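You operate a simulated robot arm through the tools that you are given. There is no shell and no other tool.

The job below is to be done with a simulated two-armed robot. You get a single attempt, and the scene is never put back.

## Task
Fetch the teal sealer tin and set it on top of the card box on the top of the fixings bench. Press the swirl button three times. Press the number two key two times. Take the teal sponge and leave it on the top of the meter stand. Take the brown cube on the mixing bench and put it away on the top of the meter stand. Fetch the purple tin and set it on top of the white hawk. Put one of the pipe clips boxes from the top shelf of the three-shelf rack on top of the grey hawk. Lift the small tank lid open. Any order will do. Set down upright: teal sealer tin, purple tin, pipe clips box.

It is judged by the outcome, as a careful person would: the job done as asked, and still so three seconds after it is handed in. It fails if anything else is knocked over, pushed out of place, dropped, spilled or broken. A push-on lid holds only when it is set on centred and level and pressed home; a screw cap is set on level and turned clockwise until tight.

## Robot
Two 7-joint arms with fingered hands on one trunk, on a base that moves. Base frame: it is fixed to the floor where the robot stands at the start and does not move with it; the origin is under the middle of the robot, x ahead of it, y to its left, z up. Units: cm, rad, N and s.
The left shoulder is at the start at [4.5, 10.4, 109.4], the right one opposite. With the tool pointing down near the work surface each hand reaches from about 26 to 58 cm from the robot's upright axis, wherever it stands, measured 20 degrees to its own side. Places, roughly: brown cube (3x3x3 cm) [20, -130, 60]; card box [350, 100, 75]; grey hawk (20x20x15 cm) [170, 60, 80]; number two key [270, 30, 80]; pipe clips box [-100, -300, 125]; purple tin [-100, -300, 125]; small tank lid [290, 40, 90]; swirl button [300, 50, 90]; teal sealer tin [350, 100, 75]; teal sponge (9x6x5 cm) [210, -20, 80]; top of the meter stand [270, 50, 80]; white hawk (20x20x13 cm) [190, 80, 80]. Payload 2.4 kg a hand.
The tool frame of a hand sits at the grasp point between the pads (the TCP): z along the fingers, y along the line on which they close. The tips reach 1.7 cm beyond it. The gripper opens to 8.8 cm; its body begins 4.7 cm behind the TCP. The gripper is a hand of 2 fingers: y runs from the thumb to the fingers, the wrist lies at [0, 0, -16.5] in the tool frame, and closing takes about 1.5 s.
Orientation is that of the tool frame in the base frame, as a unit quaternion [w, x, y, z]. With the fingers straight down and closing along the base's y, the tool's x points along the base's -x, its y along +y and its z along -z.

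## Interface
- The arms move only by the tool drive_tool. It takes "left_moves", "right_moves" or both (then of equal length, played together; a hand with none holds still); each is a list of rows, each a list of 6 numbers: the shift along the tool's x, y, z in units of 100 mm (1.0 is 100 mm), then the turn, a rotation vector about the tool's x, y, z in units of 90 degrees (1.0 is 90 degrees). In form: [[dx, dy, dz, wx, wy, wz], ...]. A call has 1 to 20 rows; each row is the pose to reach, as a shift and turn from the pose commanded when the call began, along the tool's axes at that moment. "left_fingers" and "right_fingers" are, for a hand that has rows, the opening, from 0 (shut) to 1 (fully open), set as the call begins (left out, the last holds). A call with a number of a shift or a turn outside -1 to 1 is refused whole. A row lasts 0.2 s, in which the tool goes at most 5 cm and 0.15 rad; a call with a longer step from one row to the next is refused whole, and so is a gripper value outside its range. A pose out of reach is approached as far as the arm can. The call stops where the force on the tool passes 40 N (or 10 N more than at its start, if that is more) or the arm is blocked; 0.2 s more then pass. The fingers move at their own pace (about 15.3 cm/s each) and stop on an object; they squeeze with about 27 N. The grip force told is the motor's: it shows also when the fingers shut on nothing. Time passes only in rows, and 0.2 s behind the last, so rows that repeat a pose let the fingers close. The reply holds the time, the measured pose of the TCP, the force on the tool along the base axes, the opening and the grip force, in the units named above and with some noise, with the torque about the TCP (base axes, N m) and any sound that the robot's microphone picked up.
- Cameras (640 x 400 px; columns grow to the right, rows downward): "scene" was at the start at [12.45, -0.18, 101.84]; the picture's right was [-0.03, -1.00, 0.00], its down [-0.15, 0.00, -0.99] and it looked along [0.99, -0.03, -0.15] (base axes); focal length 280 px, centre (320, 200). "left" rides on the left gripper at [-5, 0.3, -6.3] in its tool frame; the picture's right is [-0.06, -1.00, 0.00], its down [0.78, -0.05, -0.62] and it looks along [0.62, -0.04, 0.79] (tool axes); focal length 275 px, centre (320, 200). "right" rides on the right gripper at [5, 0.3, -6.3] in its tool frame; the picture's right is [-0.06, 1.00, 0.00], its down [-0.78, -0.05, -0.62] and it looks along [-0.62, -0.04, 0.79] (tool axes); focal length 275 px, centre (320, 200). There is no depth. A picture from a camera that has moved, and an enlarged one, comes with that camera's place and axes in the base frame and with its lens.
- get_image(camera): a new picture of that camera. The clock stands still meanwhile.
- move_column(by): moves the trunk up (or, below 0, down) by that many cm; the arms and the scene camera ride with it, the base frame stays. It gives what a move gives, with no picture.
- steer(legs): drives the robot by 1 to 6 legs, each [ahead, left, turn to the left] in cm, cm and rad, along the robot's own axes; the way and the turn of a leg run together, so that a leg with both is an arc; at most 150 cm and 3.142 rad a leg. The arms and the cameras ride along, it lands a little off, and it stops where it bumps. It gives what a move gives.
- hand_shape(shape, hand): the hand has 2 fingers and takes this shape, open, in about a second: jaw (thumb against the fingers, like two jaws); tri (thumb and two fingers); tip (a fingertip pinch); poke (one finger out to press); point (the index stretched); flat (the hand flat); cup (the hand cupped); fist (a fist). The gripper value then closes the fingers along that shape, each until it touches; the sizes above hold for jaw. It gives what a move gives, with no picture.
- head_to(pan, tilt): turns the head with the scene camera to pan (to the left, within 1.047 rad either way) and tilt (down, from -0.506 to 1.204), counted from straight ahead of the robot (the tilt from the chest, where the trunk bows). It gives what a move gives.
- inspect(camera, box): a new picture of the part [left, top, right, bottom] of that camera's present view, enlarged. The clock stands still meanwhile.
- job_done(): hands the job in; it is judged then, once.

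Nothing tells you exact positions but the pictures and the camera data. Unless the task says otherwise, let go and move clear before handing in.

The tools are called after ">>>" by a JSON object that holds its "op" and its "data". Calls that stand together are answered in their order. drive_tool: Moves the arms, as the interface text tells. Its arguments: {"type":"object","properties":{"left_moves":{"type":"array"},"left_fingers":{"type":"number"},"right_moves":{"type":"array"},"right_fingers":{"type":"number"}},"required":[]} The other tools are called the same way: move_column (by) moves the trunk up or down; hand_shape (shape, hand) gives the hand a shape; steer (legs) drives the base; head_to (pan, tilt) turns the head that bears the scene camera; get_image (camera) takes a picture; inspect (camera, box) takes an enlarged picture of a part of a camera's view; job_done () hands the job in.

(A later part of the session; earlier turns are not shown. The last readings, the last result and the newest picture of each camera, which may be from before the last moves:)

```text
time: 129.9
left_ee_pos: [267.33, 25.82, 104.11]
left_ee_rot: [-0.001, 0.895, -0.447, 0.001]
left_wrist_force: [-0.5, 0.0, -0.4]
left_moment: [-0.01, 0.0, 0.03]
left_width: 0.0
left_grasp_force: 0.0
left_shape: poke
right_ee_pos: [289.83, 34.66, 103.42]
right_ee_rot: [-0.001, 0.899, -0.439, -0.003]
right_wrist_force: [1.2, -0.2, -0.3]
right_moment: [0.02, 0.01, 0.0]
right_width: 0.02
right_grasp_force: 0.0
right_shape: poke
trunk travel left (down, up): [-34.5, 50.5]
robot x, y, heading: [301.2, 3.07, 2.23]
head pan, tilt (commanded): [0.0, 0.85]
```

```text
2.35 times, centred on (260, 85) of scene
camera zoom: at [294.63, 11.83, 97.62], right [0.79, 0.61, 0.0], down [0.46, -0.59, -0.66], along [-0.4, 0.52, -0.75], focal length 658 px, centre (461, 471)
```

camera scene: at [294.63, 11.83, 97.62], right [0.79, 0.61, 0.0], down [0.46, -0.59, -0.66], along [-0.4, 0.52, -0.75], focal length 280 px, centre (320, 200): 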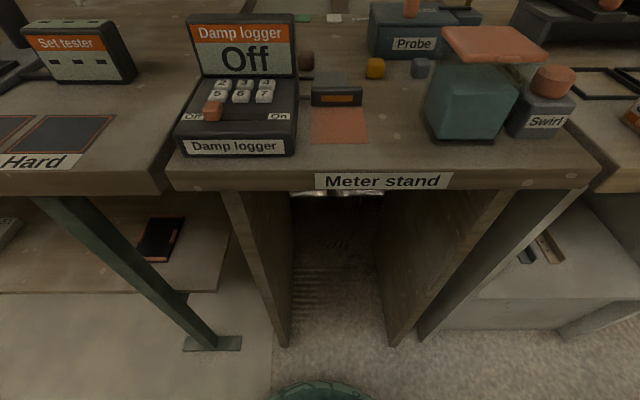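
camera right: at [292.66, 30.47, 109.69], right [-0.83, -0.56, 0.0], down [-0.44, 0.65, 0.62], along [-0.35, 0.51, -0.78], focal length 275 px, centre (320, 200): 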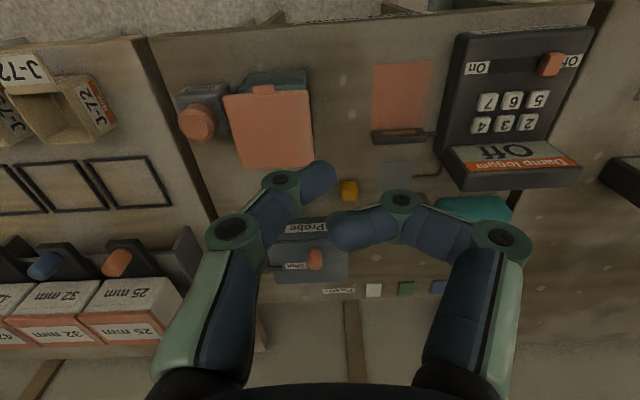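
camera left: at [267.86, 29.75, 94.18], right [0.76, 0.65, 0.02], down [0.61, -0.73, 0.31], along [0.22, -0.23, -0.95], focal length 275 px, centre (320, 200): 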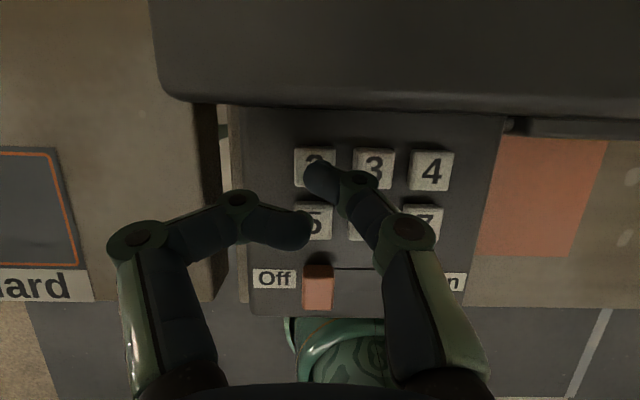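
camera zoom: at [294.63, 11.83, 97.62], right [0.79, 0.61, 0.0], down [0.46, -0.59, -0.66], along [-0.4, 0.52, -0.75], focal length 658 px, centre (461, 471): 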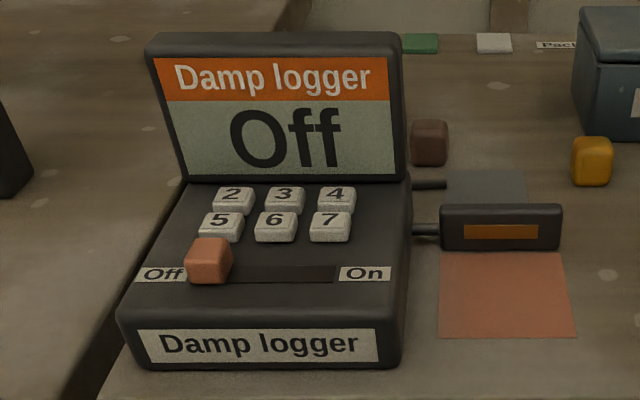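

Key display unchanged and the keys look right. The swirl cap top is at about 36.3 ahead, 21.5 right, z≈86.3. To keep the curled finger away from the tank lid I'll turn the right hand -90°.

>>> {"op": "drive_tool", "data": {"right_moves": [[0, -0.1, 0, 0, 0, -0.09], [0, -0.2, 0, 0, 0, -0.18], [0, -0.3, 0, 0, 0, -0.27], [0, -0.4, 0, 0, 0, -0.36], [0, -0.5, 0, 0, 0, -0.45], [0, -0.6, 0, 0, 0, -0.54], [0, -0.7, 0, 0, 0, -0.63], [0, -0.8, 0, 0, 0, -0.72], [0, -0.9, 0, 0, 0, -0.81], [0, -1.0, 0, 0, 0, -0.9], [0, -1.0, 0, 0, 0, -0.99]]}}

>>> {"op": "get_image", "data": {"camera": "right"}}

>>> {"op": "get_image", "data": {"camera": "scene"}}

```text
time: 132.3
left_ee_pos: [267.3, 25.93, 104.08]
left_ee_rot: [0.0, 0.895, -0.447, 0.0]
left_wrist_force: [1.0, -0.3, 0.5]
left_moment: [0.02, 0.02, 0.01]
left_width: 0.0
left_grasp_force: 0.0
left_shape: poke
right_ee_pos: [297.58, 40.97, 103.45]
right_ee_rot: [-0.003, 0.948, 0.318, -0.003]
right_wrist_force: [0.1, 0.5, -0.3]
right_moment: [-0.03, 0.01, -0.02]
right_width: 0.02
right_grasp_force: 0.0
right_shape: poke
trunk travel left (down, up): [-34.5, 50.5]
robot x, y, heading: [301.23, 3.16, 2.231]
head pan, tilt (commanded): [0.0, 0.85]
```

```text
taken
camera right: at [301.85, 43.56, 109.74], right [0.55, -0.83, -0.01], down [-0.65, -0.44, 0.62], along [-0.52, -0.34, -0.78], focal length 275 px, centre (320, 200)
```

right: 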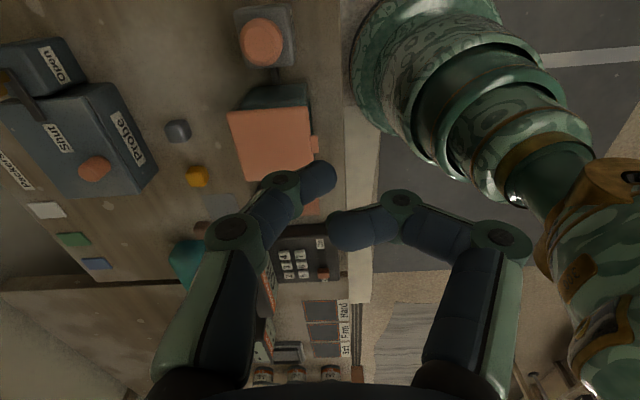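

```text
taken
camera scene: at [294.63, 11.83, 97.62], right [0.79, 0.61, 0.0], down [0.46, -0.59, -0.66], along [-0.4, 0.52, -0.75], focal length 280 px, centre (320, 200)
```

scene: 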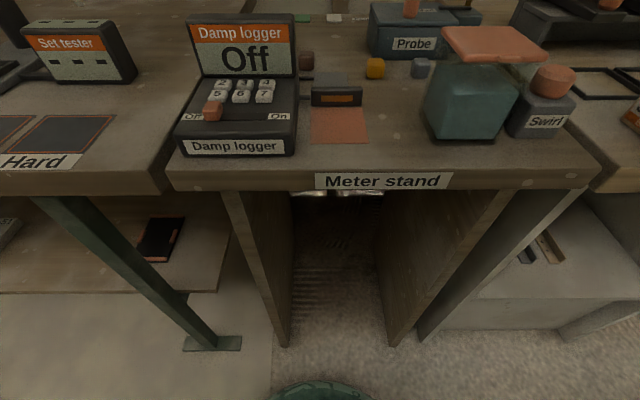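

Rotation worked; camera check agrees with the triangulation. Moving over the swirl cap and descending to just above it.

>>> {"op": "drive_tool", "data": {"right_moves": [[0.08, -0.2, 0.1, 0, 0, 0], [0.15, -0.41, 0.3, 0, 0, 0], [0.15, -0.41, 0.65, 0, 0, 0], [0.15, -0.41, 1.0, 0, 0, 0]]}}

>>> {"op": "get_image", "data": {"camera": "right"}}

>>> {"op": "get_image", "data": {"camera": "scene"}}

```text
time: 133.3
left_ee_pos: [267.29, 25.84, 104.15]
left_ee_rot: [0.0, 0.894, -0.447, -0.001]
left_wrist_force: [0.0, -0.5, -0.2]
left_moment: [0.01, 0.0, 0.0]
left_width: 0.02
left_grasp_force: 0.0
left_shape: poke
right_ee_pos: [296.21, 45.2, 93.24]
right_ee_rot: [-0.003, 0.948, 0.318, -0.002]
right_wrist_force: [-0.6, 0.7, 0.1]
right_moment: [0.0, 0.03, -0.01]
right_width: 0.0
right_grasp_force: 0.0
right_shape: poke
trunk travel left (down, up): [-34.5, 50.5]
robot x, y, heading: [301.76, 3.09, 2.228]
head pan, tilt (commanded): [0.0, 0.85]
```

```text
taken
camera right: at [300.39, 47.8, 99.56], right [0.55, -0.83, -0.01], down [-0.65, -0.44, 0.62], along [-0.52, -0.34, -0.78], focal length 275 px, centre (320, 200)
```

right: 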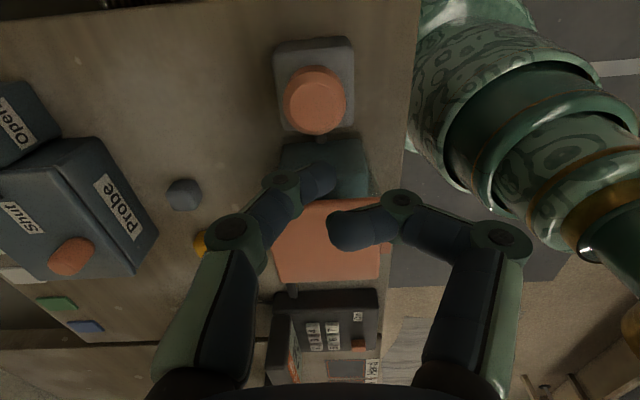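

```text
taken
camera scene: at [294.63, 11.83, 97.62], right [0.79, 0.61, 0.0], down [0.46, -0.59, -0.66], along [-0.4, 0.52, -0.75], focal length 280 px, centre (320, 200)
```

scene: 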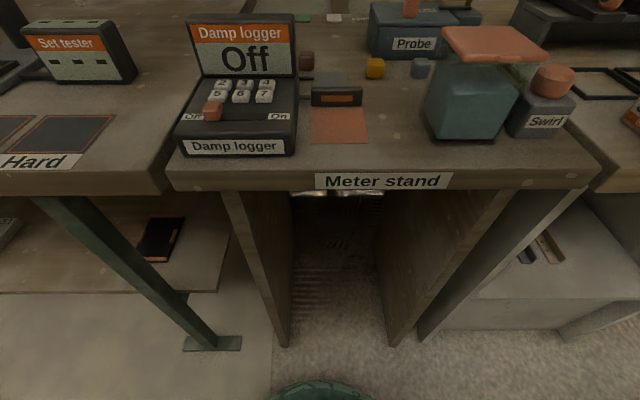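

>>> {"op": "drive_tool", "data": {"right_moves": [[0.04, -0.02, 0.2, 0, 0, 0], [0.06, -0.024, 0.42, 0, 0, 0]]}}

>>> {"op": "inspect", "data": {"camera": "right", "box": [220, 60, 420, 260]}}

>>> {"op": "inspect", "data": {"camera": "scene", "box": [410, 0, 610, 145]}}

```text
time: 133.9
left_ee_pos: [267.23, 25.94, 104.2]
left_ee_rot: [0.0, 0.895, -0.447, 0.0]
left_wrist_force: [-0.7, -0.9, 0.9]
left_moment: [0.02, -0.01, -0.01]
left_width: 0.01
left_grasp_force: 0.0
left_shape: poke
right_ee_pos: [296.5, 45.82, 89.19]
right_ee_rot: [-0.003, 0.949, 0.317, -0.002]
right_wrist_force: [0.6, 0.1, 0.4]
right_moment: [-0.03, 0.03, -0.04]
right_width: 0.01
right_grasp_force: 0.1
right_shape: poke
trunk travel left (down, up): [-34.5, 50.5]
robot x, y, heading: [301.25, 3.09, 2.23]
head pan, tilt (commanded): [0.0, 0.85]
```

```text
2.00 times, centred on (320, 160) of right
camera zoom: at [300.71, 48.38, 95.46], right [0.55, -0.83, -0.01], down [-0.65, -0.44, 0.62], along [-0.52, -0.34, -0.78], focal length 551 px, centre (320, 280)
```

zoom: 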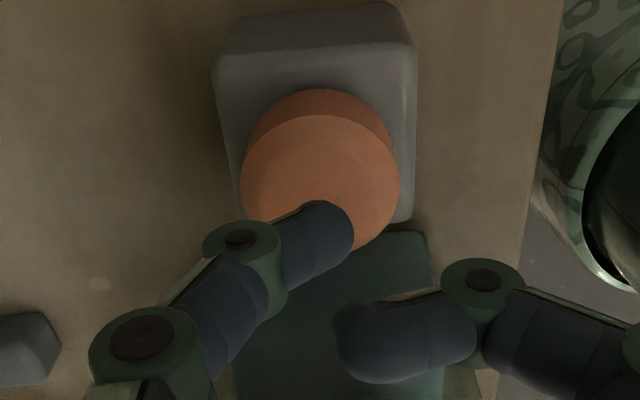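

```text
2.76 times, centred on (510, 72) of scene
camera zoom: at [294.63, 11.83, 97.62], right [0.79, 0.61, 0.0], down [0.46, -0.59, -0.66], along [-0.4, 0.52, -0.75], focal length 771 px, centre (-204, 552)
```

zoom: 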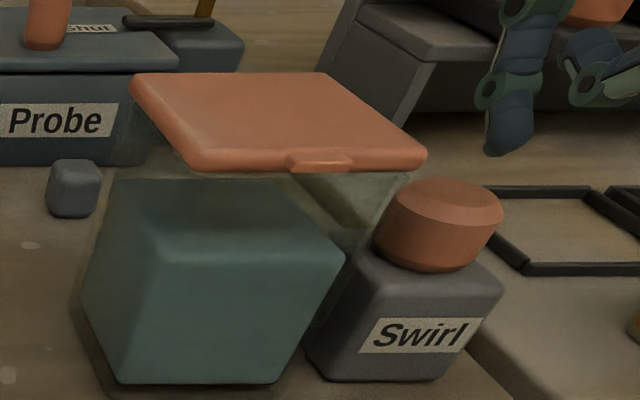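

The tip is within the cap but slightly right; I'll shift 0.7 cm left and press down in small steps, listening for the click.

>>> {"op": "drive_tool", "data": {"right_moves": [[-0.07, 0.01, 0.05, 0, 0, 0], [-0.07, 0.01, 0.09, 0, 0, 0], [-0.07, 0.01, 0.12, 0, 0, 0]]}}

>>> {"op": "inspect", "data": {"camera": "scene", "box": [410, 0, 610, 145]}}

```text
time: 134.8
left_ee_pos: [267.32, 25.93, 104.13]
left_ee_rot: [0.0, 0.895, -0.446, 0.0]
left_wrist_force: [0.7, 0.0, 0.2]
left_moment: [0.01, -0.02, -0.02]
left_width: 0.01
left_grasp_force: 0.0
left_shape: poke
right_ee_pos: [296.14, 45.33, 88.05]
right_ee_rot: [-0.003, 0.948, 0.317, -0.002]
right_wrist_force: [0.9, -0.3, 0.5]
right_moment: [-0.01, -0.04, -0.01]
right_width: 0.0
right_grasp_force: 0.1
right_shape: poke
trunk travel left (down, up): [-34.5, 50.5]
robot x, y, heading: [301.18, 3.14, 2.23]
head pan, tilt (commanded): [0.0, 0.85]
```

```text
2.76 times, centred on (510, 72) of scene
camera zoom: at [294.63, 11.83, 97.62], right [0.79, 0.61, 0.0], down [0.46, -0.59, -0.66], along [-0.4, 0.52, -0.75], focal length 771 px, centre (-204, 552)
```

zoom: 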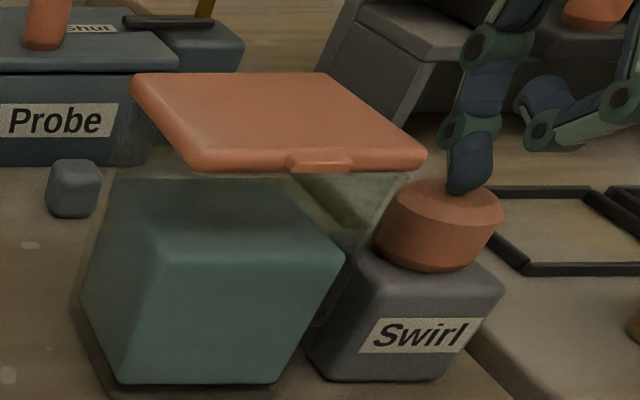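

>>> {"op": "drive_tool", "data": {"right_moves": [[0, 0, 0.02, 0, 0, 0], [0, 0, 0.04, 0, 0, 0], [0, 0, 0.06, 0, 0, 0]]}}

```text
time: 135.6
left_ee_pos: [267.18, 25.85, 104.2]
left_ee_rot: [0.0, 0.894, -0.448, 0.0]
left_wrist_force: [-0.5, -0.4, -0.6]
left_moment: [0.01, -0.01, 0.05]
left_width: 0.0
left_grasp_force: 0.0
left_shape: poke
right_ee_pos: [296.13, 45.16, 87.45]
right_ee_rot: [-0.003, 0.948, 0.318, -0.003]
right_wrist_force: [-0.3, -0.5, 2.7]
right_moment: [0.01, 0.02, -0.03]
right_width: 0.01
right_grasp_force: 0.1
right_shape: poke
trunk travel left (down, up): [-34.5, 50.5]
robot x, y, heading: [301.64, 3.21, 2.234]
head pan, tilt (commanded): [0.0, 0.85]
```

>>> {"op": "drive_tool", "data": {"right_moves": [[0, 0, 0.02, 0, 0, 0], [0, 0, 0.03, 0, 0, 0]]}}

```text
time: 136.2
left_ee_pos: [267.31, 25.88, 104.17]
left_ee_rot: [0.0, 0.895, -0.447, 0.0]
left_wrist_force: [-0.2, -0.8, -0.1]
left_moment: [-0.02, -0.01, -0.04]
left_width: 0.02
left_grasp_force: 0.1
left_shape: poke
right_ee_pos: [296.21, 45.1, 87.29]
right_ee_rot: [-0.003, 0.949, 0.316, -0.003]
right_wrist_force: [-0.4, 0.0, 4.5]
right_moment: [0.02, -0.01, 0.01]
right_width: 0.0
right_grasp_force: 0.1
right_shape: poke
trunk travel left (down, up): [-34.5, 50.5]
robot x, y, heading: [301.42, 2.93, 2.229]
head pan, tilt (commanded): [0.0, 0.85]
heard: click
```

Click — first swirl press. Lift and repeat.

>>> {"op": "drive_tool", "data": {"right_moves": [[0, 0, -0.06, 0, 0, 0], [0, 0, -0.12, 0, 0, 0]]}}

>>> {"op": "drive_tool", "data": {"right_moves": [[0, 0, 0.05, 0, 0, 0], [0, 0, 0.09, 0, 0, 0], [0, 0, 0.12, 0, 0, 0]]}}

```text
time: 136.8
left_ee_pos: [267.25, 25.88, 104.13]
left_ee_rot: [0.0, 0.895, -0.447, 0.0]
left_wrist_force: [0.7, 0.5, -0.6]
left_moment: [0.01, 0.03, -0.02]
left_width: 0.01
left_grasp_force: 0.1
left_shape: poke
right_ee_pos: [296.25, 45.23, 88.46]
right_ee_rot: [-0.002, 0.948, 0.317, -0.002]
right_wrist_force: [0.0, 0.6, -0.3]
right_moment: [0.0, -0.03, 0.0]
right_width: 0.01
right_grasp_force: 0.1
right_shape: poke
trunk travel left (down, up): [-34.5, 50.5]
robot x, y, heading: [301.23, 3.05, 2.232]
head pan, tilt (commanded): [0.0, 0.85]
```

```text
time: 137.6
left_ee_pos: [267.25, 25.82, 104.19]
left_ee_rot: [-0.001, 0.894, -0.448, 0.0]
left_wrist_force: [0.8, 0.5, 0.2]
left_moment: [0.0, -0.03, -0.01]
left_width: 0.0
left_grasp_force: 0.0
left_shape: poke
right_ee_pos: [296.12, 45.19, 87.29]
right_ee_rot: [-0.004, 0.948, 0.317, -0.002]
right_wrist_force: [-0.1, 0.3, 4.3]
right_moment: [0.02, 0.04, 0.02]
right_width: 0.01
right_grasp_force: 0.1
right_shape: poke
trunk travel left (down, up): [-34.5, 50.5]
robot x, y, heading: [301.52, 2.98, 2.234]
head pan, tilt (commanded): [0.0, 0.85]
heard: click
```

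Second click. Once more.

>>> {"op": "drive_tool", "data": {"right_moves": [[0, 0, -0.06, 0, 0, 0], [0, 0, -0.12, 0, 0, 0]]}}

>>> {"op": "drive_tool", "data": {"right_moves": [[0, 0, 0.05, 0, 0, 0], [0, 0, 0.09, 0, 0, 0], [0, 0, 0.12, 0, 0, 0]]}}

```text
time: 138.2
left_ee_pos: [267.36, 25.83, 104.16]
left_ee_rot: [0.0, 0.895, -0.447, 0.0]
left_wrist_force: [0.4, -0.2, -0.3]
left_moment: [0.0, 0.02, -0.01]
left_width: 0.0
left_grasp_force: 0.0
left_shape: poke
right_ee_pos: [296.08, 45.15, 88.46]
right_ee_rot: [-0.002, 0.949, 0.316, -0.002]
right_wrist_force: [-0.3, 0.3, 0.4]
right_moment: [-0.01, 0.01, 0.0]
right_width: 0.01
right_grasp_force: 0.1
right_shape: poke
trunk travel left (down, up): [-34.5, 50.5]
robot x, y, heading: [301.66, 2.68, 2.231]
head pan, tilt (commanded): [0.0, 0.85]
```

```text
time: 138.9
left_ee_pos: [267.28, 25.84, 104.25]
left_ee_rot: [-0.001, 0.894, -0.448, 0.0]
left_wrist_force: [-0.4, 0.0, 0.1]
left_moment: [0.01, 0.03, 0.0]
left_width: 0.0
left_grasp_force: 0.1
left_shape: poke
right_ee_pos: [296.15, 45.21, 87.41]
right_ee_rot: [-0.003, 0.948, 0.318, -0.002]
right_wrist_force: [-1.2, 1.1, 4.7]
right_moment: [0.01, 0.02, 0.02]
right_width: 0.0
right_grasp_force: 0.0
right_shape: poke
trunk travel left (down, up): [-34.5, 50.5]
robot x, y, heading: [301.38, 3.23, 2.227]
head pan, tilt (commanded): [0.0, 0.85]
heard: click
```

Third click — the swirl button has been pressed three times. Now I'll raise the right hand, turn it back, and study the tank lid.

>>> {"op": "drive_tool", "data": {"right_moves": [[0, 0, -0.2, 0, 0, 0], [0, 0, -0.6, 0, 0, 0], [0, 0, -1.0, 0, 0, 0]]}}

>>> {"op": "drive_tool", "data": {"right_moves": [[0, 0.1, -0.05, 0, 0, 0.09], [0, 0.2, -0.1, 0, 0, 0.18], [0, 0.3, -0.15, 0, 0, 0.27], [0, 0.4, -0.2, 0, 0, 0.36], [0, 0.5, -0.25, 0, 0, 0.45], [0, 0.6, -0.3, 0, 0, 0.54], [0, 0.7, -0.35, 0, 0, 0.63], [0, 0.8, -0.4, 0, 0, 0.72], [0, 0.9, -0.45, 0, 0, 0.81], [0, 1.0, -0.5, 0, 0, 0.9], [0, 1.0, -0.5, 0, 0, 0.99]]}}

>>> {"op": "hand_shape", "data": {"hand": "right", "shape": "jaw"}}

>>> {"op": "get_image", "data": {"camera": "right"}}

```text
time: 139.8
left_ee_pos: [267.31, 25.95, 104.21]
left_ee_rot: [0.0, 0.895, -0.447, 0.0]
left_wrist_force: [-0.2, 0.3, 0.2]
left_moment: [0.01, 0.0, -0.01]
left_width: 0.0
left_grasp_force: 0.2
left_shape: poke
right_ee_pos: [296.16, 45.01, 97.39]
right_ee_rot: [-0.003, 0.949, 0.316, -0.001]
right_wrist_force: [-0.6, 0.0, -0.8]
right_moment: [0.01, 0.01, 0.01]
right_width: 0.01
right_grasp_force: 0.1
right_shape: poke
trunk travel left (down, up): [-34.5, 50.5]
robot x, y, heading: [301.29, 3.14, 2.231]
head pan, tilt (commanded): [0.0, 0.85]
```

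```text
time: 142.2
left_ee_pos: [267.26, 25.94, 104.33]
left_ee_rot: [0.0, 0.894, -0.447, 0.001]
left_wrist_force: [0.2, 0.1, -0.7]
left_moment: [0.01, 0.01, -0.02]
left_width: 0.0
left_grasp_force: 0.0
left_shape: poke
right_ee_pos: [302.23, 37.23, 102.25]
right_ee_rot: [-0.001, 0.898, -0.44, -0.003]
right_wrist_force: [-0.7, -0.4, 0.5]
right_moment: [0.0, 0.0, 0.01]
right_width: 0.03
right_grasp_force: 0.0
right_shape: poke
trunk travel left (down, up): [-34.5, 50.5]
robot x, y, heading: [301.24, 3.13, 2.229]
head pan, tilt (commanded): [0.0, 0.85]
```

```text
time: 143.1
left_ee_pos: [267.38, 25.85, 104.17]
left_ee_rot: [-0.001, 0.895, -0.446, -0.001]
left_wrist_force: [0.1, -0.1, 0.4]
left_moment: [0.02, 0.01, 0.0]
left_width: 0.0
left_grasp_force: 0.2
left_shape: poke
right_ee_pos: [302.13, 37.12, 102.14]
right_ee_rot: [0.0, 0.899, -0.439, -0.004]
right_wrist_force: [-0.4, 0.7, -0.3]
right_moment: [-0.01, -0.05, 0.0]
right_width: 8.77
right_grasp_force: 0.0
right_shape: jaw
trunk travel left (down, up): [-34.5, 50.5]
robot x, y, heading: [301.64, 3.18, 2.236]
head pan, tilt (commanded): [0.0, 0.85]
```

```text
taken
camera right: at [305.07, 32.89, 108.4], right [-0.83, -0.56, 0.0], down [-0.44, 0.65, 0.62], along [-0.35, 0.51, -0.78], focal length 275 px, centre (320, 200)
```

right: 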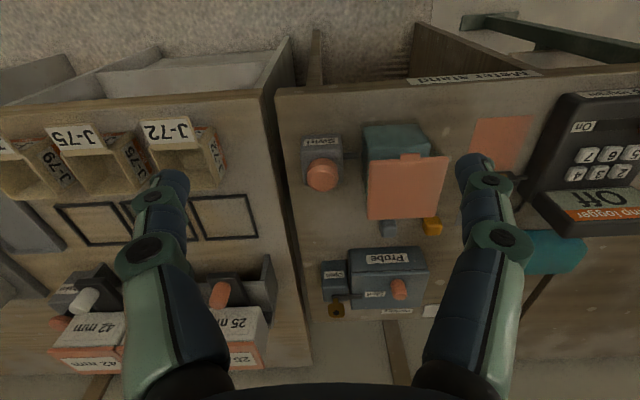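

I'll bring the right hand's camera lower in front of the tank to see the lid edge and tab from the side.

>>> {"op": "drive_tool", "data": {"right_moves": [[0, 0.2, 0.2, 0, -0.083, 0], [0, 0.4, 0.4, 0, -0.166, 0], [0, 0.6, 0.6, 0, -0.25, 0], [0, 0.72, 0.8, 0, -0.333, 0]]}}

>>> {"op": "get_image", "data": {"camera": "right"}}

```text
time: 144.1
left_ee_pos: [267.31, 25.94, 104.06]
left_ee_rot: [0.0, 0.895, -0.446, -0.001]
left_wrist_force: [-1.1, -0.7, -0.9]
left_moment: [0.0, -0.01, 0.01]
left_width: 0.0
left_grasp_force: 0.1
left_shape: poke
right_ee_pos: [291.41, 37.55, 93.12]
right_ee_rot: [-0.114, 0.867, -0.424, -0.236]
right_wrist_force: [-0.4, -1.0, 0.0]
right_moment: [0.01, 0.0, 0.02]
right_width: 8.8
right_grasp_force: 0.1
right_shape: jaw
right hand out of reach, approached as far as the arm can: row 1, 2, 3, 4
trunk travel left (down, up): [-34.5, 50.5]
robot x, y, heading: [301.12, 3.1, 2.231]
head pan, tilt (commanded): [0.0, 0.85]
```

```text
taken
camera right: at [295.75, 31.3, 96.02], right [-0.82, -0.57, 0.03], down [-0.18, 0.32, 0.93], along [-0.54, 0.76, -0.37], focal length 275 px, centre (320, 200)
```

right: 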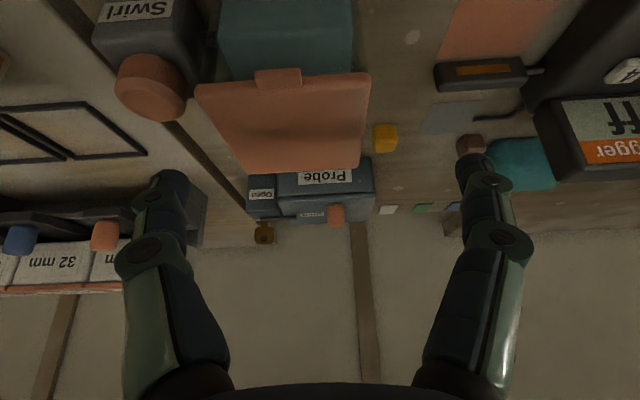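

>>> {"op": "inspect", "data": {"camera": "right", "box": [90, 0, 390, 190]}}

>>> {"op": "inspect", "data": {"camera": "scene", "box": [410, 10, 570, 145]}}

```text
2.11 times, centred on (240, 95) of right
camera zoom: at [295.75, 31.3, 96.02], right [-0.82, -0.57, 0.03], down [-0.18, 0.32, 0.93], along [-0.54, 0.76, -0.37], focal length 580 px, centre (488, 421)
```

zoom: 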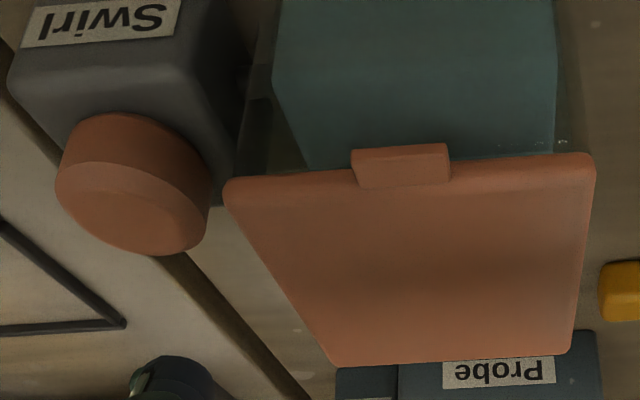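

```text
2.96 times, centred on (490, 78) of scene
camera zoom: at [294.62, 11.83, 97.62], right [0.79, 0.61, 0.0], down [0.46, -0.59, -0.66], along [-0.4, 0.52, -0.75], focal length 828 px, centre (-184, 563)
```

zoom: 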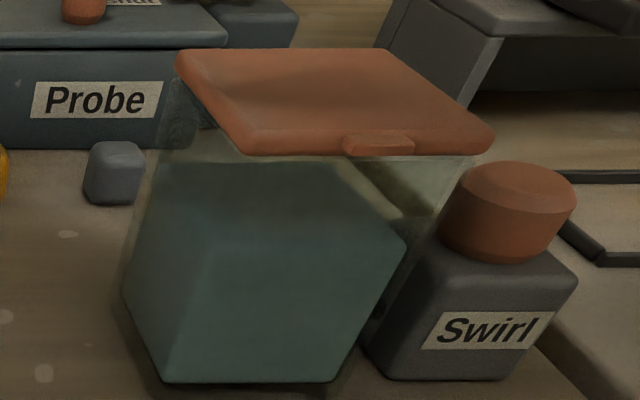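

The lid slightly overhangs the tank and has a front tab; hinge at the back. I plan to hold the lid by its two side edges near the front and swing it up along its arc. First I'll straighten the hand above the lid and look.

>>> {"op": "drive_tool", "data": {"right_moves": [[-0.1, 0, -0.2, 0, 0.083, 0], [-0.2, 0, -0.35, 0, 0.166, 0], [-0.3, 0, -0.52, 0, 0.25, 0], [-0.4, 0, -0.69, 0, 0.333, 0]]}}

>>> {"op": "drive_tool", "data": {"right_moves": [[-0.2, -0.02, 0, 0, 0, 0], [-0.4, -0.04, 0, 0, 0, 0], [-0.6, -0.05, 0, 0, 0, 0]]}}

>>> {"op": "get_image", "data": {"camera": "right"}}

```text
time: 145.1
left_ee_pos: [267.27, 25.92, 104.09]
left_ee_rot: [0.0, 0.895, -0.447, -0.001]
left_wrist_force: [0.0, 0.0, -1.5]
left_moment: [0.0, 0.01, 0.01]
left_width: 0.01
left_grasp_force: 0.1
left_shape: poke
right_ee_pos: [291.23, 37.65, 101.15]
right_ee_rot: [-0.001, 0.898, -0.439, -0.003]
right_wrist_force: [-0.1, -0.3, 0.7]
right_moment: [0.03, 0.01, -0.02]
right_width: 8.78
right_grasp_force: 0.1
right_shape: jaw
trunk travel left (down, up): [-34.5, 50.5]
robot x, y, heading: [301.42, 3.18, 2.233]
head pan, tilt (commanded): [0.0, 0.85]
```

```text
time: 145.8
left_ee_pos: [267.27, 25.92, 104.1]
left_ee_rot: [0.0, 0.894, -0.447, 0.001]
left_wrist_force: [-0.5, 0.0, 0.2]
left_moment: [0.04, -0.02, -0.04]
left_width: 0.0
left_grasp_force: 0.0
left_shape: poke
right_ee_pos: [287.93, 42.56, 101.09]
right_ee_rot: [-0.001, 0.898, -0.44, -0.004]
right_wrist_force: [0.0, 0.1, -0.8]
right_moment: [0.0, 0.03, 0.0]
right_width: 8.81
right_grasp_force: 0.1
right_shape: jaw
trunk travel left (down, up): [-34.5, 50.5]
robot x, y, heading: [301.37, 3.21, 2.229]
head pan, tilt (commanded): [0.0, 0.85]
```

```text
taken
camera right: at [290.83, 38.35, 107.3], right [-0.83, -0.56, 0.0], down [-0.44, 0.65, 0.62], along [-0.35, 0.51, -0.78], focal length 275 px, centre (320, 200)
```

right: 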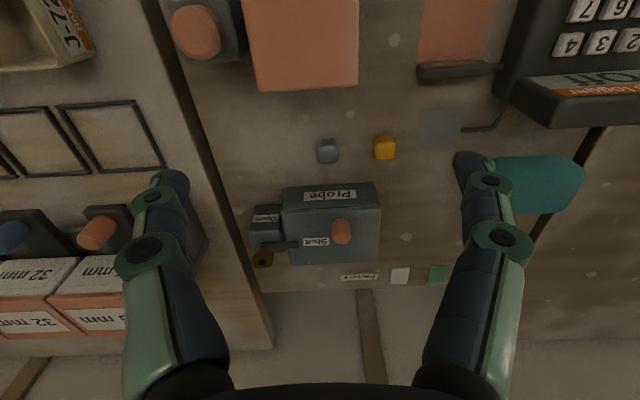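

>>> {"op": "drive_tool", "data": {"right_moves": [[0.2, -0.04, 0.1, 0, 0, 0], [0.4, -0.08, 0.2, 0, 0, 0], [0.49, -0.085, 0.5, 0, 0, 0], [0.49, -0.085, 0.6, 0, 0, 0]]}}

>>> {"op": "get_image", "data": {"camera": "right"}}

>>> {"op": "get_image", "data": {"camera": "scene"}}

```text
time: 146.8
left_ee_pos: [267.31, 25.94, 104.24]
left_ee_rot: [0.0, 0.895, -0.447, 0.0]
left_wrist_force: [0.2, -0.9, 0.2]
left_moment: [0.01, 0.0, -0.02]
left_width: 0.0
left_grasp_force: 0.1
left_shape: poke
right_ee_pos: [291.83, 39.49, 95.09]
right_ee_rot: [-0.001, 0.898, -0.439, -0.004]
right_wrist_force: [0.2, 0.0, 0.8]
right_moment: [0.01, 0.01, 0.02]
right_width: 8.76
right_grasp_force: 0.2
right_shape: jaw
trunk travel left (down, up): [-34.5, 50.5]
robot x, y, heading: [301.46, 2.84, 2.229]
head pan, tilt (commanded): [0.0, 0.85]
```

```text
taken
camera right: at [294.6, 35.13, 101.24], right [-0.83, -0.56, 0.0], down [-0.44, 0.65, 0.62], along [-0.35, 0.51, -0.78], focal length 275 px, centre (320, 200)
```

right: 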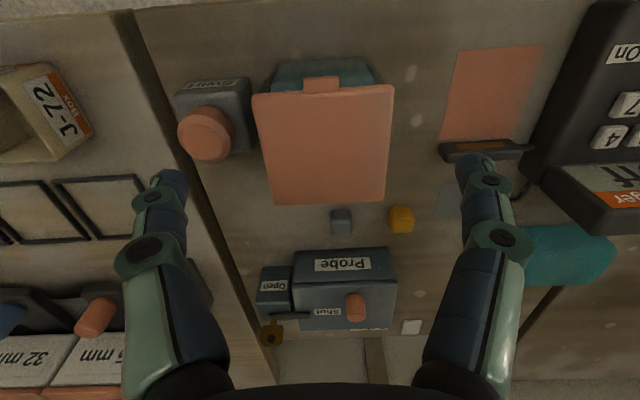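

```text
taken
camera scene: at [294.63, 11.84, 97.62], right [0.79, 0.61, 0.0], down [0.46, -0.59, -0.66], along [-0.4, 0.52, -0.75], focal length 280 px, centre (320, 200)
```

scene: 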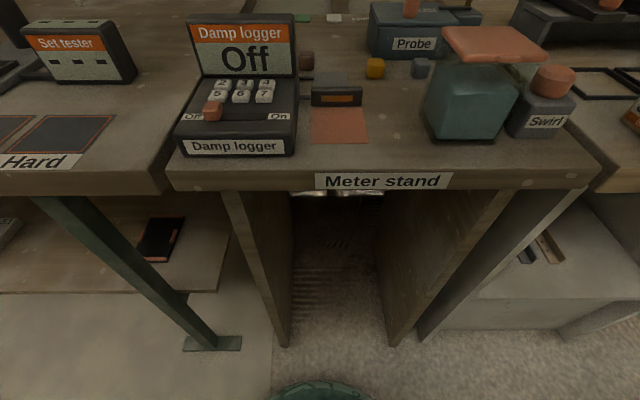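

The lid is 6.5 cm wide, well aligned with the hand; hinge about 5 cm beyond. I'll narrow the fingers a bit, centre, and descend around the lid's front sides.

>>> {"op": "drive_tool", "data": {"right_moves": [[0.03, 0.02, 0, 0, 0, 0], [0.03, 0.02, 0.15, 0, 0, 0], [0.03, 0.02, 0.3, 0, 0, 0], [0.03, 0.02, 0.42, 0, 0, 0]], "right_fingers": 0.9}}

>>> {"op": "get_image", "data": {"camera": "right"}}

>>> {"op": "inspect", "data": {"camera": "scene", "box": [410, 0, 570, 115]}}

```text
time: 147.8
left_ee_pos: [267.19, 25.87, 104.26]
left_ee_rot: [0.0, 0.894, -0.448, 0.0]
left_wrist_force: [-0.3, 0.3, 1.4]
left_moment: [0.02, 0.0, 0.05]
left_width: 0.0
left_grasp_force: 0.0
left_shape: poke
right_ee_pos: [291.66, 39.0, 90.82]
right_ee_rot: [0.0, 0.898, -0.44, -0.004]
right_wrist_force: [0.4, -0.4, 1.7]
right_moment: [0.01, 0.04, 0.0]
right_width: 7.94
right_grasp_force: 0.1
right_shape: jaw
trunk travel left (down, up): [-34.5, 50.5]
robot x, y, heading: [301.51, 3.15, 2.229]
head pan, tilt (commanded): [0.0, 0.85]
```

```text
taken
camera right: at [294.57, 34.7, 97.11], right [-0.83, -0.56, 0.0], down [-0.44, 0.65, 0.62], along [-0.35, 0.51, -0.78], focal length 275 px, centre (320, 200)
```

right: 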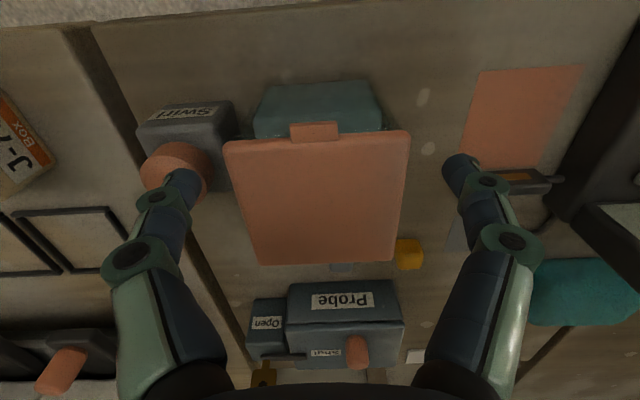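

```text
3.48 times, centred on (490, 58) of scene
camera zoom: at [294.63, 11.83, 97.62], right [0.79, 0.61, 0.0], down [0.46, -0.59, -0.66], along [-0.4, 0.52, -0.75], focal length 972 px, centre (-271, 696)
```

zoom: 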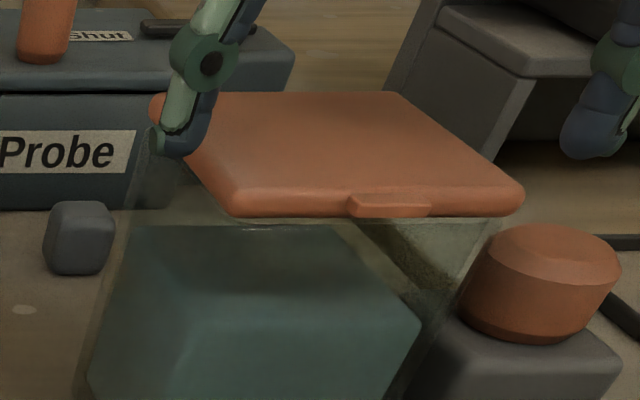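

The lid top is about z≈88.1. Descending 1.8 cm more so the fingertips sit beside the lid's edge, then a look before closing.

>>> {"op": "drive_tool", "data": {"right_moves": [[0, 0, 0.06, 0, 0, 0], [0, 0, 0.12, 0, 0, 0], [0, 0, 0.17, 0, 0, 0]]}}

>>> {"op": "get_image", "data": {"camera": "right"}}

>>> {"op": "inspect", "data": {"camera": "scene", "box": [410, 0, 570, 115]}}

```text
time: 148.7
left_ee_pos: [267.29, 25.93, 104.01]
left_ee_rot: [0.0, 0.895, -0.447, 0.0]
left_wrist_force: [0.1, 0.0, -0.3]
left_moment: [-0.01, 0.01, -0.03]
left_width: 0.0
left_grasp_force: 0.0
left_shape: poke
right_ee_pos: [291.72, 38.9, 89.29]
right_ee_rot: [0.0, 0.898, -0.44, -0.004]
right_wrist_force: [0.3, 0.6, -1.0]
right_moment: [0.01, -0.01, 0.01]
right_width: 7.92
right_grasp_force: 0.1
right_shape: jaw
trunk travel left (down, up): [-34.5, 50.5]
robot x, y, heading: [301.33, 3.15, 2.228]
head pan, tilt (commanded): [0.0, 0.85]
```

```text
taken
camera right: at [294.49, 34.7, 95.45], right [-0.83, -0.56, 0.0], down [-0.44, 0.65, 0.62], along [-0.35, 0.51, -0.78], focal length 275 px, centre (320, 200)
```

right: 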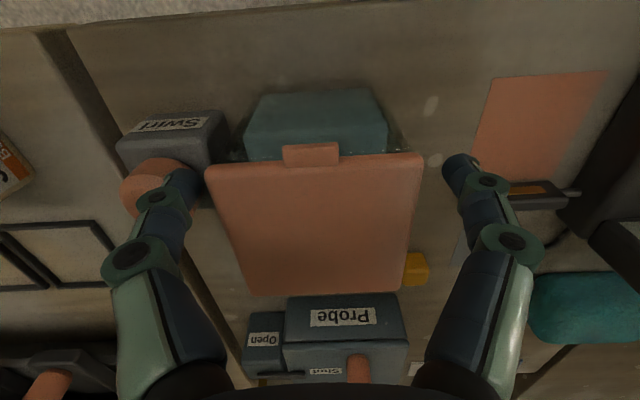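

```text
3.48 times, centred on (490, 58) of scene
camera zoom: at [294.62, 11.83, 97.62], right [0.79, 0.61, 0.0], down [0.46, -0.59, -0.66], along [-0.4, 0.52, -0.75], focal length 972 px, centre (-271, 696)
```

zoom: 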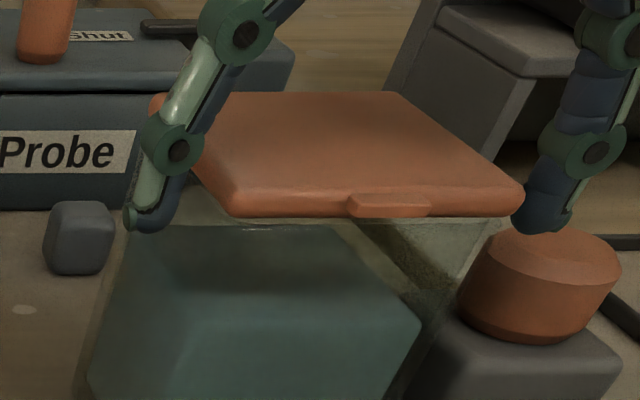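

The lid is about 0.3 cm toward the right finger, so I'll shift right by that and lower 0.3 cm, then close gently.

>>> {"op": "drive_tool", "data": {"right_moves": [[0, -0.03, 0, 0, 0, 0], [0, -0.03, 0.03, 0, 0, 0]]}}

>>> {"op": "drive_tool", "data": {"right_moves": [[0, 0, 0, 0, 0, 0], [0, 0, 0, 0, 0, 0], [0, 0, 0, 0, 0, 0]], "right_fingers": 0.75}}

>>> {"op": "get_image", "data": {"camera": "right"}}

```text
time: 149.2
left_ee_pos: [267.36, 25.96, 104.16]
left_ee_rot: [0.0, 0.895, -0.447, 0.0]
left_wrist_force: [0.3, -0.3, 0.1]
left_moment: [0.01, 0.01, 0.04]
left_width: 0.0
left_grasp_force: 0.0
left_shape: poke
right_ee_pos: [291.92, 39.1, 88.79]
right_ee_rot: [0.0, 0.898, -0.439, -0.003]
right_wrist_force: [0.2, 0.6, 0.4]
right_moment: [0.01, 0.02, 0.01]
right_width: 7.93
right_grasp_force: 0.0
right_shape: jaw
trunk travel left (down, up): [-34.5, 50.5]
robot x, y, heading: [301.16, 3.31, 2.229]
head pan, tilt (commanded): [0.0, 0.85]
```

```text
time: 150.1
left_ee_pos: [267.22, 26.01, 104.29]
left_ee_rot: [0.0, 0.895, -0.447, 0.0]
left_wrist_force: [0.3, -0.4, 0.6]
left_moment: [-0.01, 0.02, 0.0]
left_width: 0.01
left_grasp_force: 0.0
left_shape: poke
right_ee_pos: [291.78, 39.07, 88.84]
right_ee_rot: [0.0, 0.898, -0.44, -0.004]
right_wrist_force: [0.0, 0.8, -0.7]
right_moment: [0.01, 0.02, 0.02]
right_width: 6.62
right_grasp_force: 0.0
right_shape: jaw
trunk travel left (down, up): [-34.5, 50.5]
robot x, y, heading: [301.24, 3.09, 2.234]
head pan, tilt (commanded): [0.0, 0.85]
```

```text
taken
camera right: at [294.66, 34.79, 95.1], right [-0.83, -0.56, 0.0], down [-0.44, 0.65, 0.62], along [-0.35, 0.51, -0.78], focal length 275 px, centre (320, 200)
```

right: 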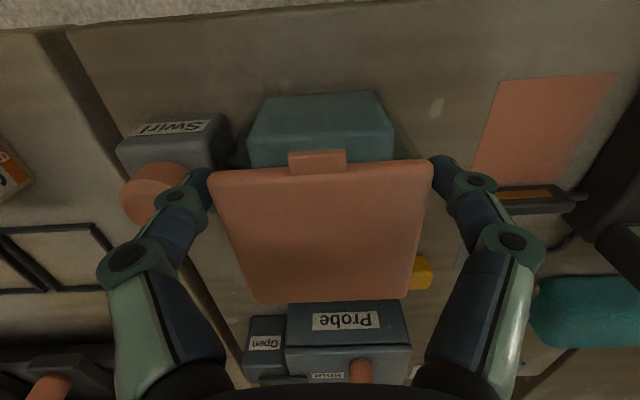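

Symmetric. Closing a bit more to touch.

>>> {"op": "drive_tool", "data": {"right_moves": [[0, 0, 0, 0, 0, 0], [0, 0, 0, 0, 0, 0], [0, 0, 0, 0, 0, 0]], "right_fingers": 0.68}}

>>> {"op": "drive_tool", "data": {"right_moves": [[0, 0, 0, 0, 0, 0], [0, 0, 0, 0, 0, 0], [0, 0, 0, 0, 0, 0]], "right_fingers": 0.6}}

>>> {"op": "get_image", "data": {"camera": "right"}}

```text
time: 150.8
left_ee_pos: [267.37, 26.05, 104.08]
left_ee_rot: [0.0, 0.895, -0.447, 0.0]
left_wrist_force: [0.5, -0.5, -0.1]
left_moment: [0.02, 0.01, 0.0]
left_width: 0.02
left_grasp_force: 0.1
left_shape: poke
right_ee_pos: [291.83, 39.08, 88.82]
right_ee_rot: [-0.001, 0.898, -0.44, -0.003]
right_wrist_force: [1.5, -0.2, -1.1]
right_moment: [-0.02, 0.03, 0.05]
right_width: 6.06
right_grasp_force: 27.1
right_shape: jaw
trunk travel left (down, up): [-34.5, 50.5]
robot x, y, heading: [301.13, 2.74, 2.232]
head pan, tilt (commanded): [0.0, 0.85]
```

```text
time: 151.7
left_ee_pos: [267.16, 25.8, 104.12]
left_ee_rot: [0.0, 0.894, -0.447, -0.001]
left_wrist_force: [0.7, -0.5, 0.0]
left_moment: [0.01, 0.01, 0.0]
left_width: 0.0
left_grasp_force: 0.1
left_shape: poke
right_ee_pos: [291.76, 39.02, 88.86]
right_ee_rot: [-0.001, 0.898, -0.44, -0.004]
right_wrist_force: [-0.3, 0.0, -0.6]
right_moment: [-0.04, 0.01, 0.02]
right_width: 5.95
right_grasp_force: 26.6
right_shape: jaw
trunk travel left (down, up): [-34.5, 50.5]
robot x, y, heading: [301.36, 2.97, 2.229]
head pan, tilt (commanded): [0.0, 0.85]
```

```text
taken
camera right: at [294.65, 34.79, 95.1], right [-0.83, -0.56, 0.0], down [-0.44, 0.65, 0.62], along [-0.35, 0.51, -0.78], focal length 275 px, centre (320, 200)
```

right: 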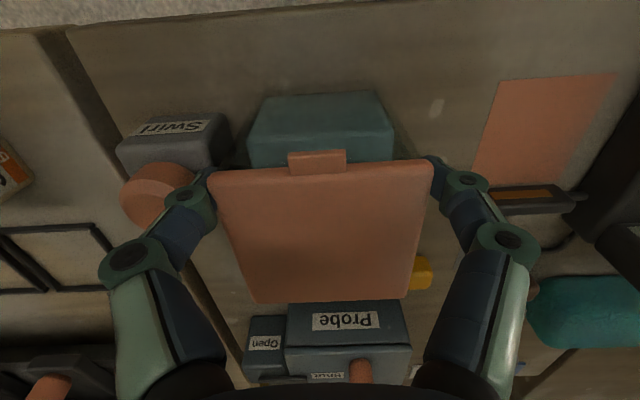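

The fingertips slipped just under the lid's overhang onto the tank sides. I'll ease them open slightly so they don't grip the tank but still sit under the lid's rim, then lift gently.

>>> {"op": "drive_tool", "data": {"right_moves": [[0, 0, 0, 0, 0, 0], [0, 0, 0, 0, 0, 0], [0, 0, 0, 0, 0, 0]], "right_fingers": 0.71}}

>>> {"op": "drive_tool", "data": {"right_moves": [[0, 0, -0.02, 0, 0, 0], [0, 0, -0.04, 0, 0, 0], [0, 0, -0.06, 0, 0, 0], [0, 0, -0.08, 0, 0, 0]]}}

>>> {"op": "get_image", "data": {"camera": "right"}}

>>> {"op": "inspect", "data": {"camera": "scene", "box": [410, 0, 570, 115]}}

```text
time: 152.4
left_ee_pos: [267.32, 25.94, 104.19]
left_ee_rot: [0.0, 0.895, -0.447, 0.0]
left_wrist_force: [0.1, 0.5, 0.0]
left_moment: [-0.02, 0.0, -0.04]
left_width: 0.01
left_grasp_force: 0.0
left_shape: poke
right_ee_pos: [291.89, 39.13, 88.87]
right_ee_rot: [-0.002, 0.898, -0.44, -0.003]
right_wrist_force: [0.6, -0.1, -0.7]
right_moment: [0.02, 0.01, 0.0]
right_width: 6.3
right_grasp_force: 0.2
right_shape: jaw
trunk travel left (down, up): [-34.5, 50.5]
robot x, y, heading: [301.85, 3.18, 2.229]
head pan, tilt (commanded): [0.0, 0.85]
```

```text
time: 153.4
left_ee_pos: [267.34, 25.94, 104.21]
left_ee_rot: [-0.001, 0.894, -0.447, 0.0]
left_wrist_force: [-0.5, -0.7, -0.1]
left_moment: [0.02, 0.02, -0.02]
left_width: 0.0
left_grasp_force: 0.1
left_shape: poke
right_ee_pos: [291.88, 39.04, 89.71]
right_ee_rot: [0.0, 0.898, -0.44, -0.004]
right_wrist_force: [0.9, 0.3, -0.9]
right_moment: [0.03, 0.01, -0.02]
right_width: 6.31
right_grasp_force: 0.0
right_shape: jaw
trunk travel left (down, up): [-34.5, 50.5]
robot x, y, heading: [301.69, 3.17, 2.228]
head pan, tilt (commanded): [0.0, 0.85]
```

```text
taken
camera right: at [294.7, 34.77, 95.91], right [-0.83, -0.56, 0.0], down [-0.44, 0.65, 0.62], along [-0.35, 0.51, -0.78], focal length 275 px, centre (320, 200)
```

right: 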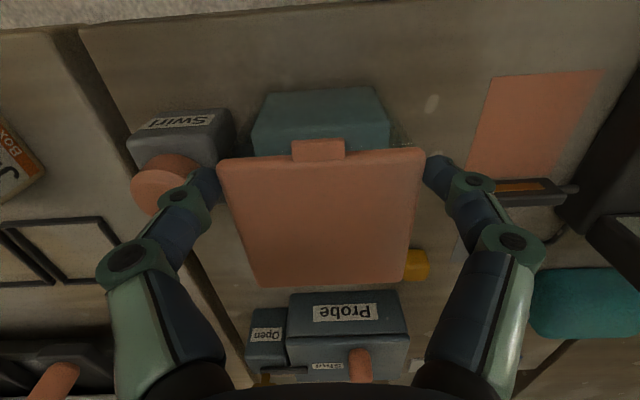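

```text
3.48 times, centred on (490, 58) of scene
camera zoom: at [294.63, 11.84, 97.62], right [0.79, 0.61, 0.0], down [0.46, -0.59, -0.66], along [-0.4, 0.52, -0.75], focal length 972 px, centre (-271, 696)
```

zoom: 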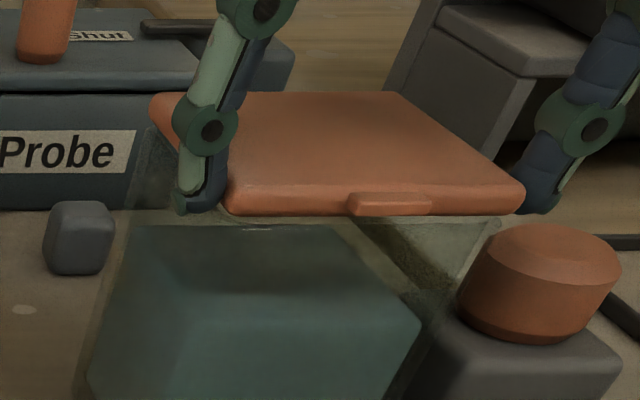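

The lid didn't rise; the fingertips are now level with the lid's edge itself. I'll grip the lid edges here and try lifting.

>>> {"op": "drive_tool", "data": {"right_moves": [[0, 0, 0, 0, 0, 0], [0, 0, 0, 0, 0, 0], [0, 0, 0, 0, 0, 0], [0, 0, 0, 0, 0, 0]], "right_fingers": 0.55}}

>>> {"op": "inspect", "data": {"camera": "scene", "box": [410, 0, 570, 115]}}

>>> {"op": "get_image", "data": {"camera": "right"}}

```text
time: 154.4
left_ee_pos: [267.31, 25.83, 104.2]
left_ee_rot: [0.0, 0.895, -0.447, -0.001]
left_wrist_force: [-0.6, 0.6, -0.4]
left_moment: [0.03, -0.02, -0.02]
left_width: 0.01
left_grasp_force: 0.1
left_shape: poke
right_ee_pos: [291.88, 39.06, 89.67]
right_ee_rot: [-0.001, 0.898, -0.44, -0.003]
right_wrist_force: [1.3, 0.7, -0.5]
right_moment: [0.0, 0.01, 0.04]
right_width: 5.99
right_grasp_force: 27.6
right_shape: jaw
trunk travel left (down, up): [-34.5, 50.5]
robot x, y, heading: [301.01, 2.82, 2.229]
head pan, tilt (commanded): [0.0, 0.85]
```

```text
3.48 times, centred on (490, 58) of scene
camera zoom: at [294.63, 11.84, 97.62], right [0.79, 0.61, 0.0], down [0.46, -0.59, -0.66], along [-0.4, 0.52, -0.75], focal length 972 px, centre (-271, 696)
```

zoom: 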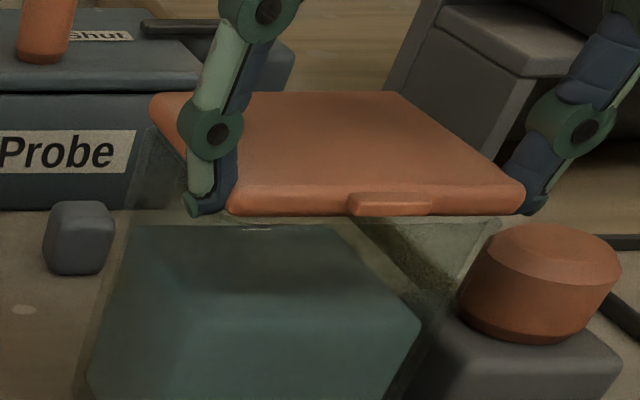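

```text
taken
camera right: at [294.7, 34.77, 95.9], right [-0.83, -0.56, 0.0], down [-0.44, 0.65, 0.62], along [-0.35, 0.51, -0.78], focal length 275 px, centre (320, 200)
```

right: 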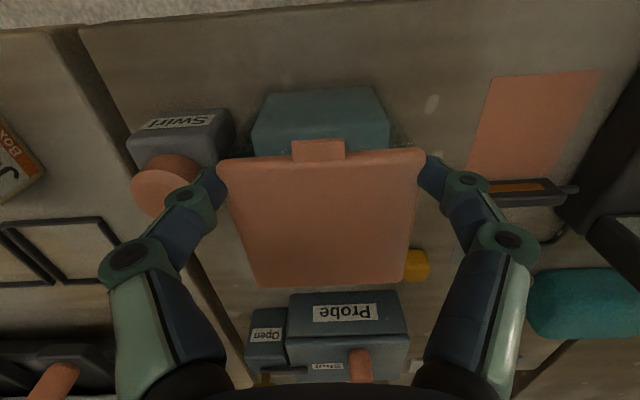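

The fingers now hold the lid's side edges. Testing a small lift along the hinge arc (about 10°).

>>> {"op": "drive_tool", "data": {"right_moves": [[0, 0, -0.02, 0, 0, 0], [0, 0, -0.045, 0, 0, 0], [-0.004, 0, -0.07, 0, 0, 0], [-0.008, 0, -0.096, 0, 0, 0]]}}

>>> {"op": "inspect", "data": {"camera": "scene", "box": [410, 0, 570, 115]}}

>>> {"op": "get_image", "data": {"camera": "right"}}

```text
time: 155.4
left_ee_pos: [267.19, 25.95, 104.24]
left_ee_rot: [0.0, 0.894, -0.448, 0.0]
left_wrist_force: [-0.4, 0.6, 0.7]
left_moment: [-0.03, 0.01, 0.03]
left_width: 0.04
left_grasp_force: 0.0
left_shape: poke
right_ee_pos: [291.92, 39.12, 90.63]
right_ee_rot: [0.0, 0.898, -0.44, -0.003]
right_wrist_force: [-2.6, 1.4, -0.5]
right_moment: [-0.03, 0.0, 0.02]
right_width: 6.02
right_grasp_force: 27.1
right_shape: jaw
trunk travel left (down, up): [-34.5, 50.5]
robot x, y, heading: [301.47, 2.94, 2.231]
head pan, tilt (commanded): [0.0, 0.85]
```

```text
3.48 times, centred on (490, 58) of scene
camera zoom: at [294.6, 11.85, 97.62], right [0.79, 0.61, 0.0], down [0.46, -0.59, -0.66], along [-0.4, 0.52, -0.75], focal length 972 px, centre (-271, 696)
```

zoom: 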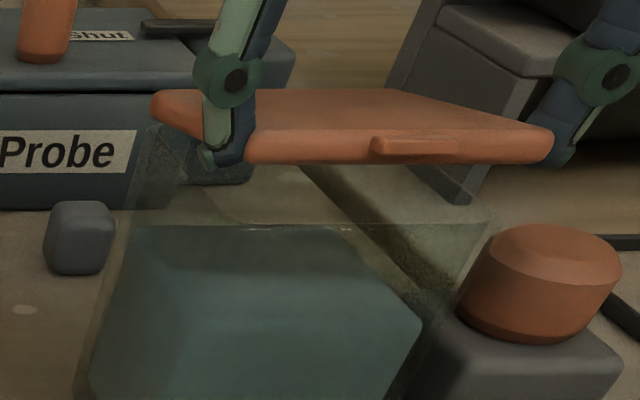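

```text
taken
camera right: at [294.65, 34.86, 96.88], right [-0.83, -0.56, 0.0], down [-0.44, 0.65, 0.62], along [-0.35, 0.51, -0.78], focal length 275 px, centre (320, 200)
```

right: 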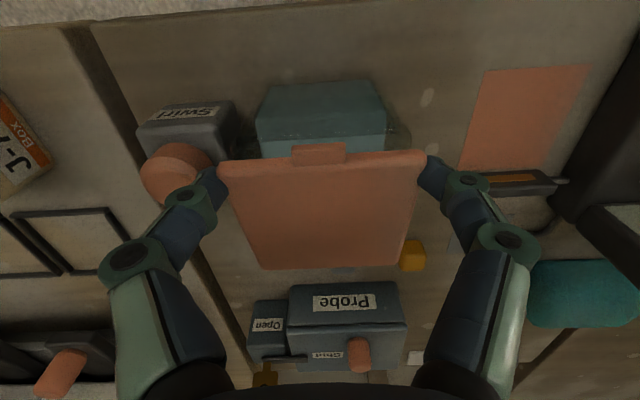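

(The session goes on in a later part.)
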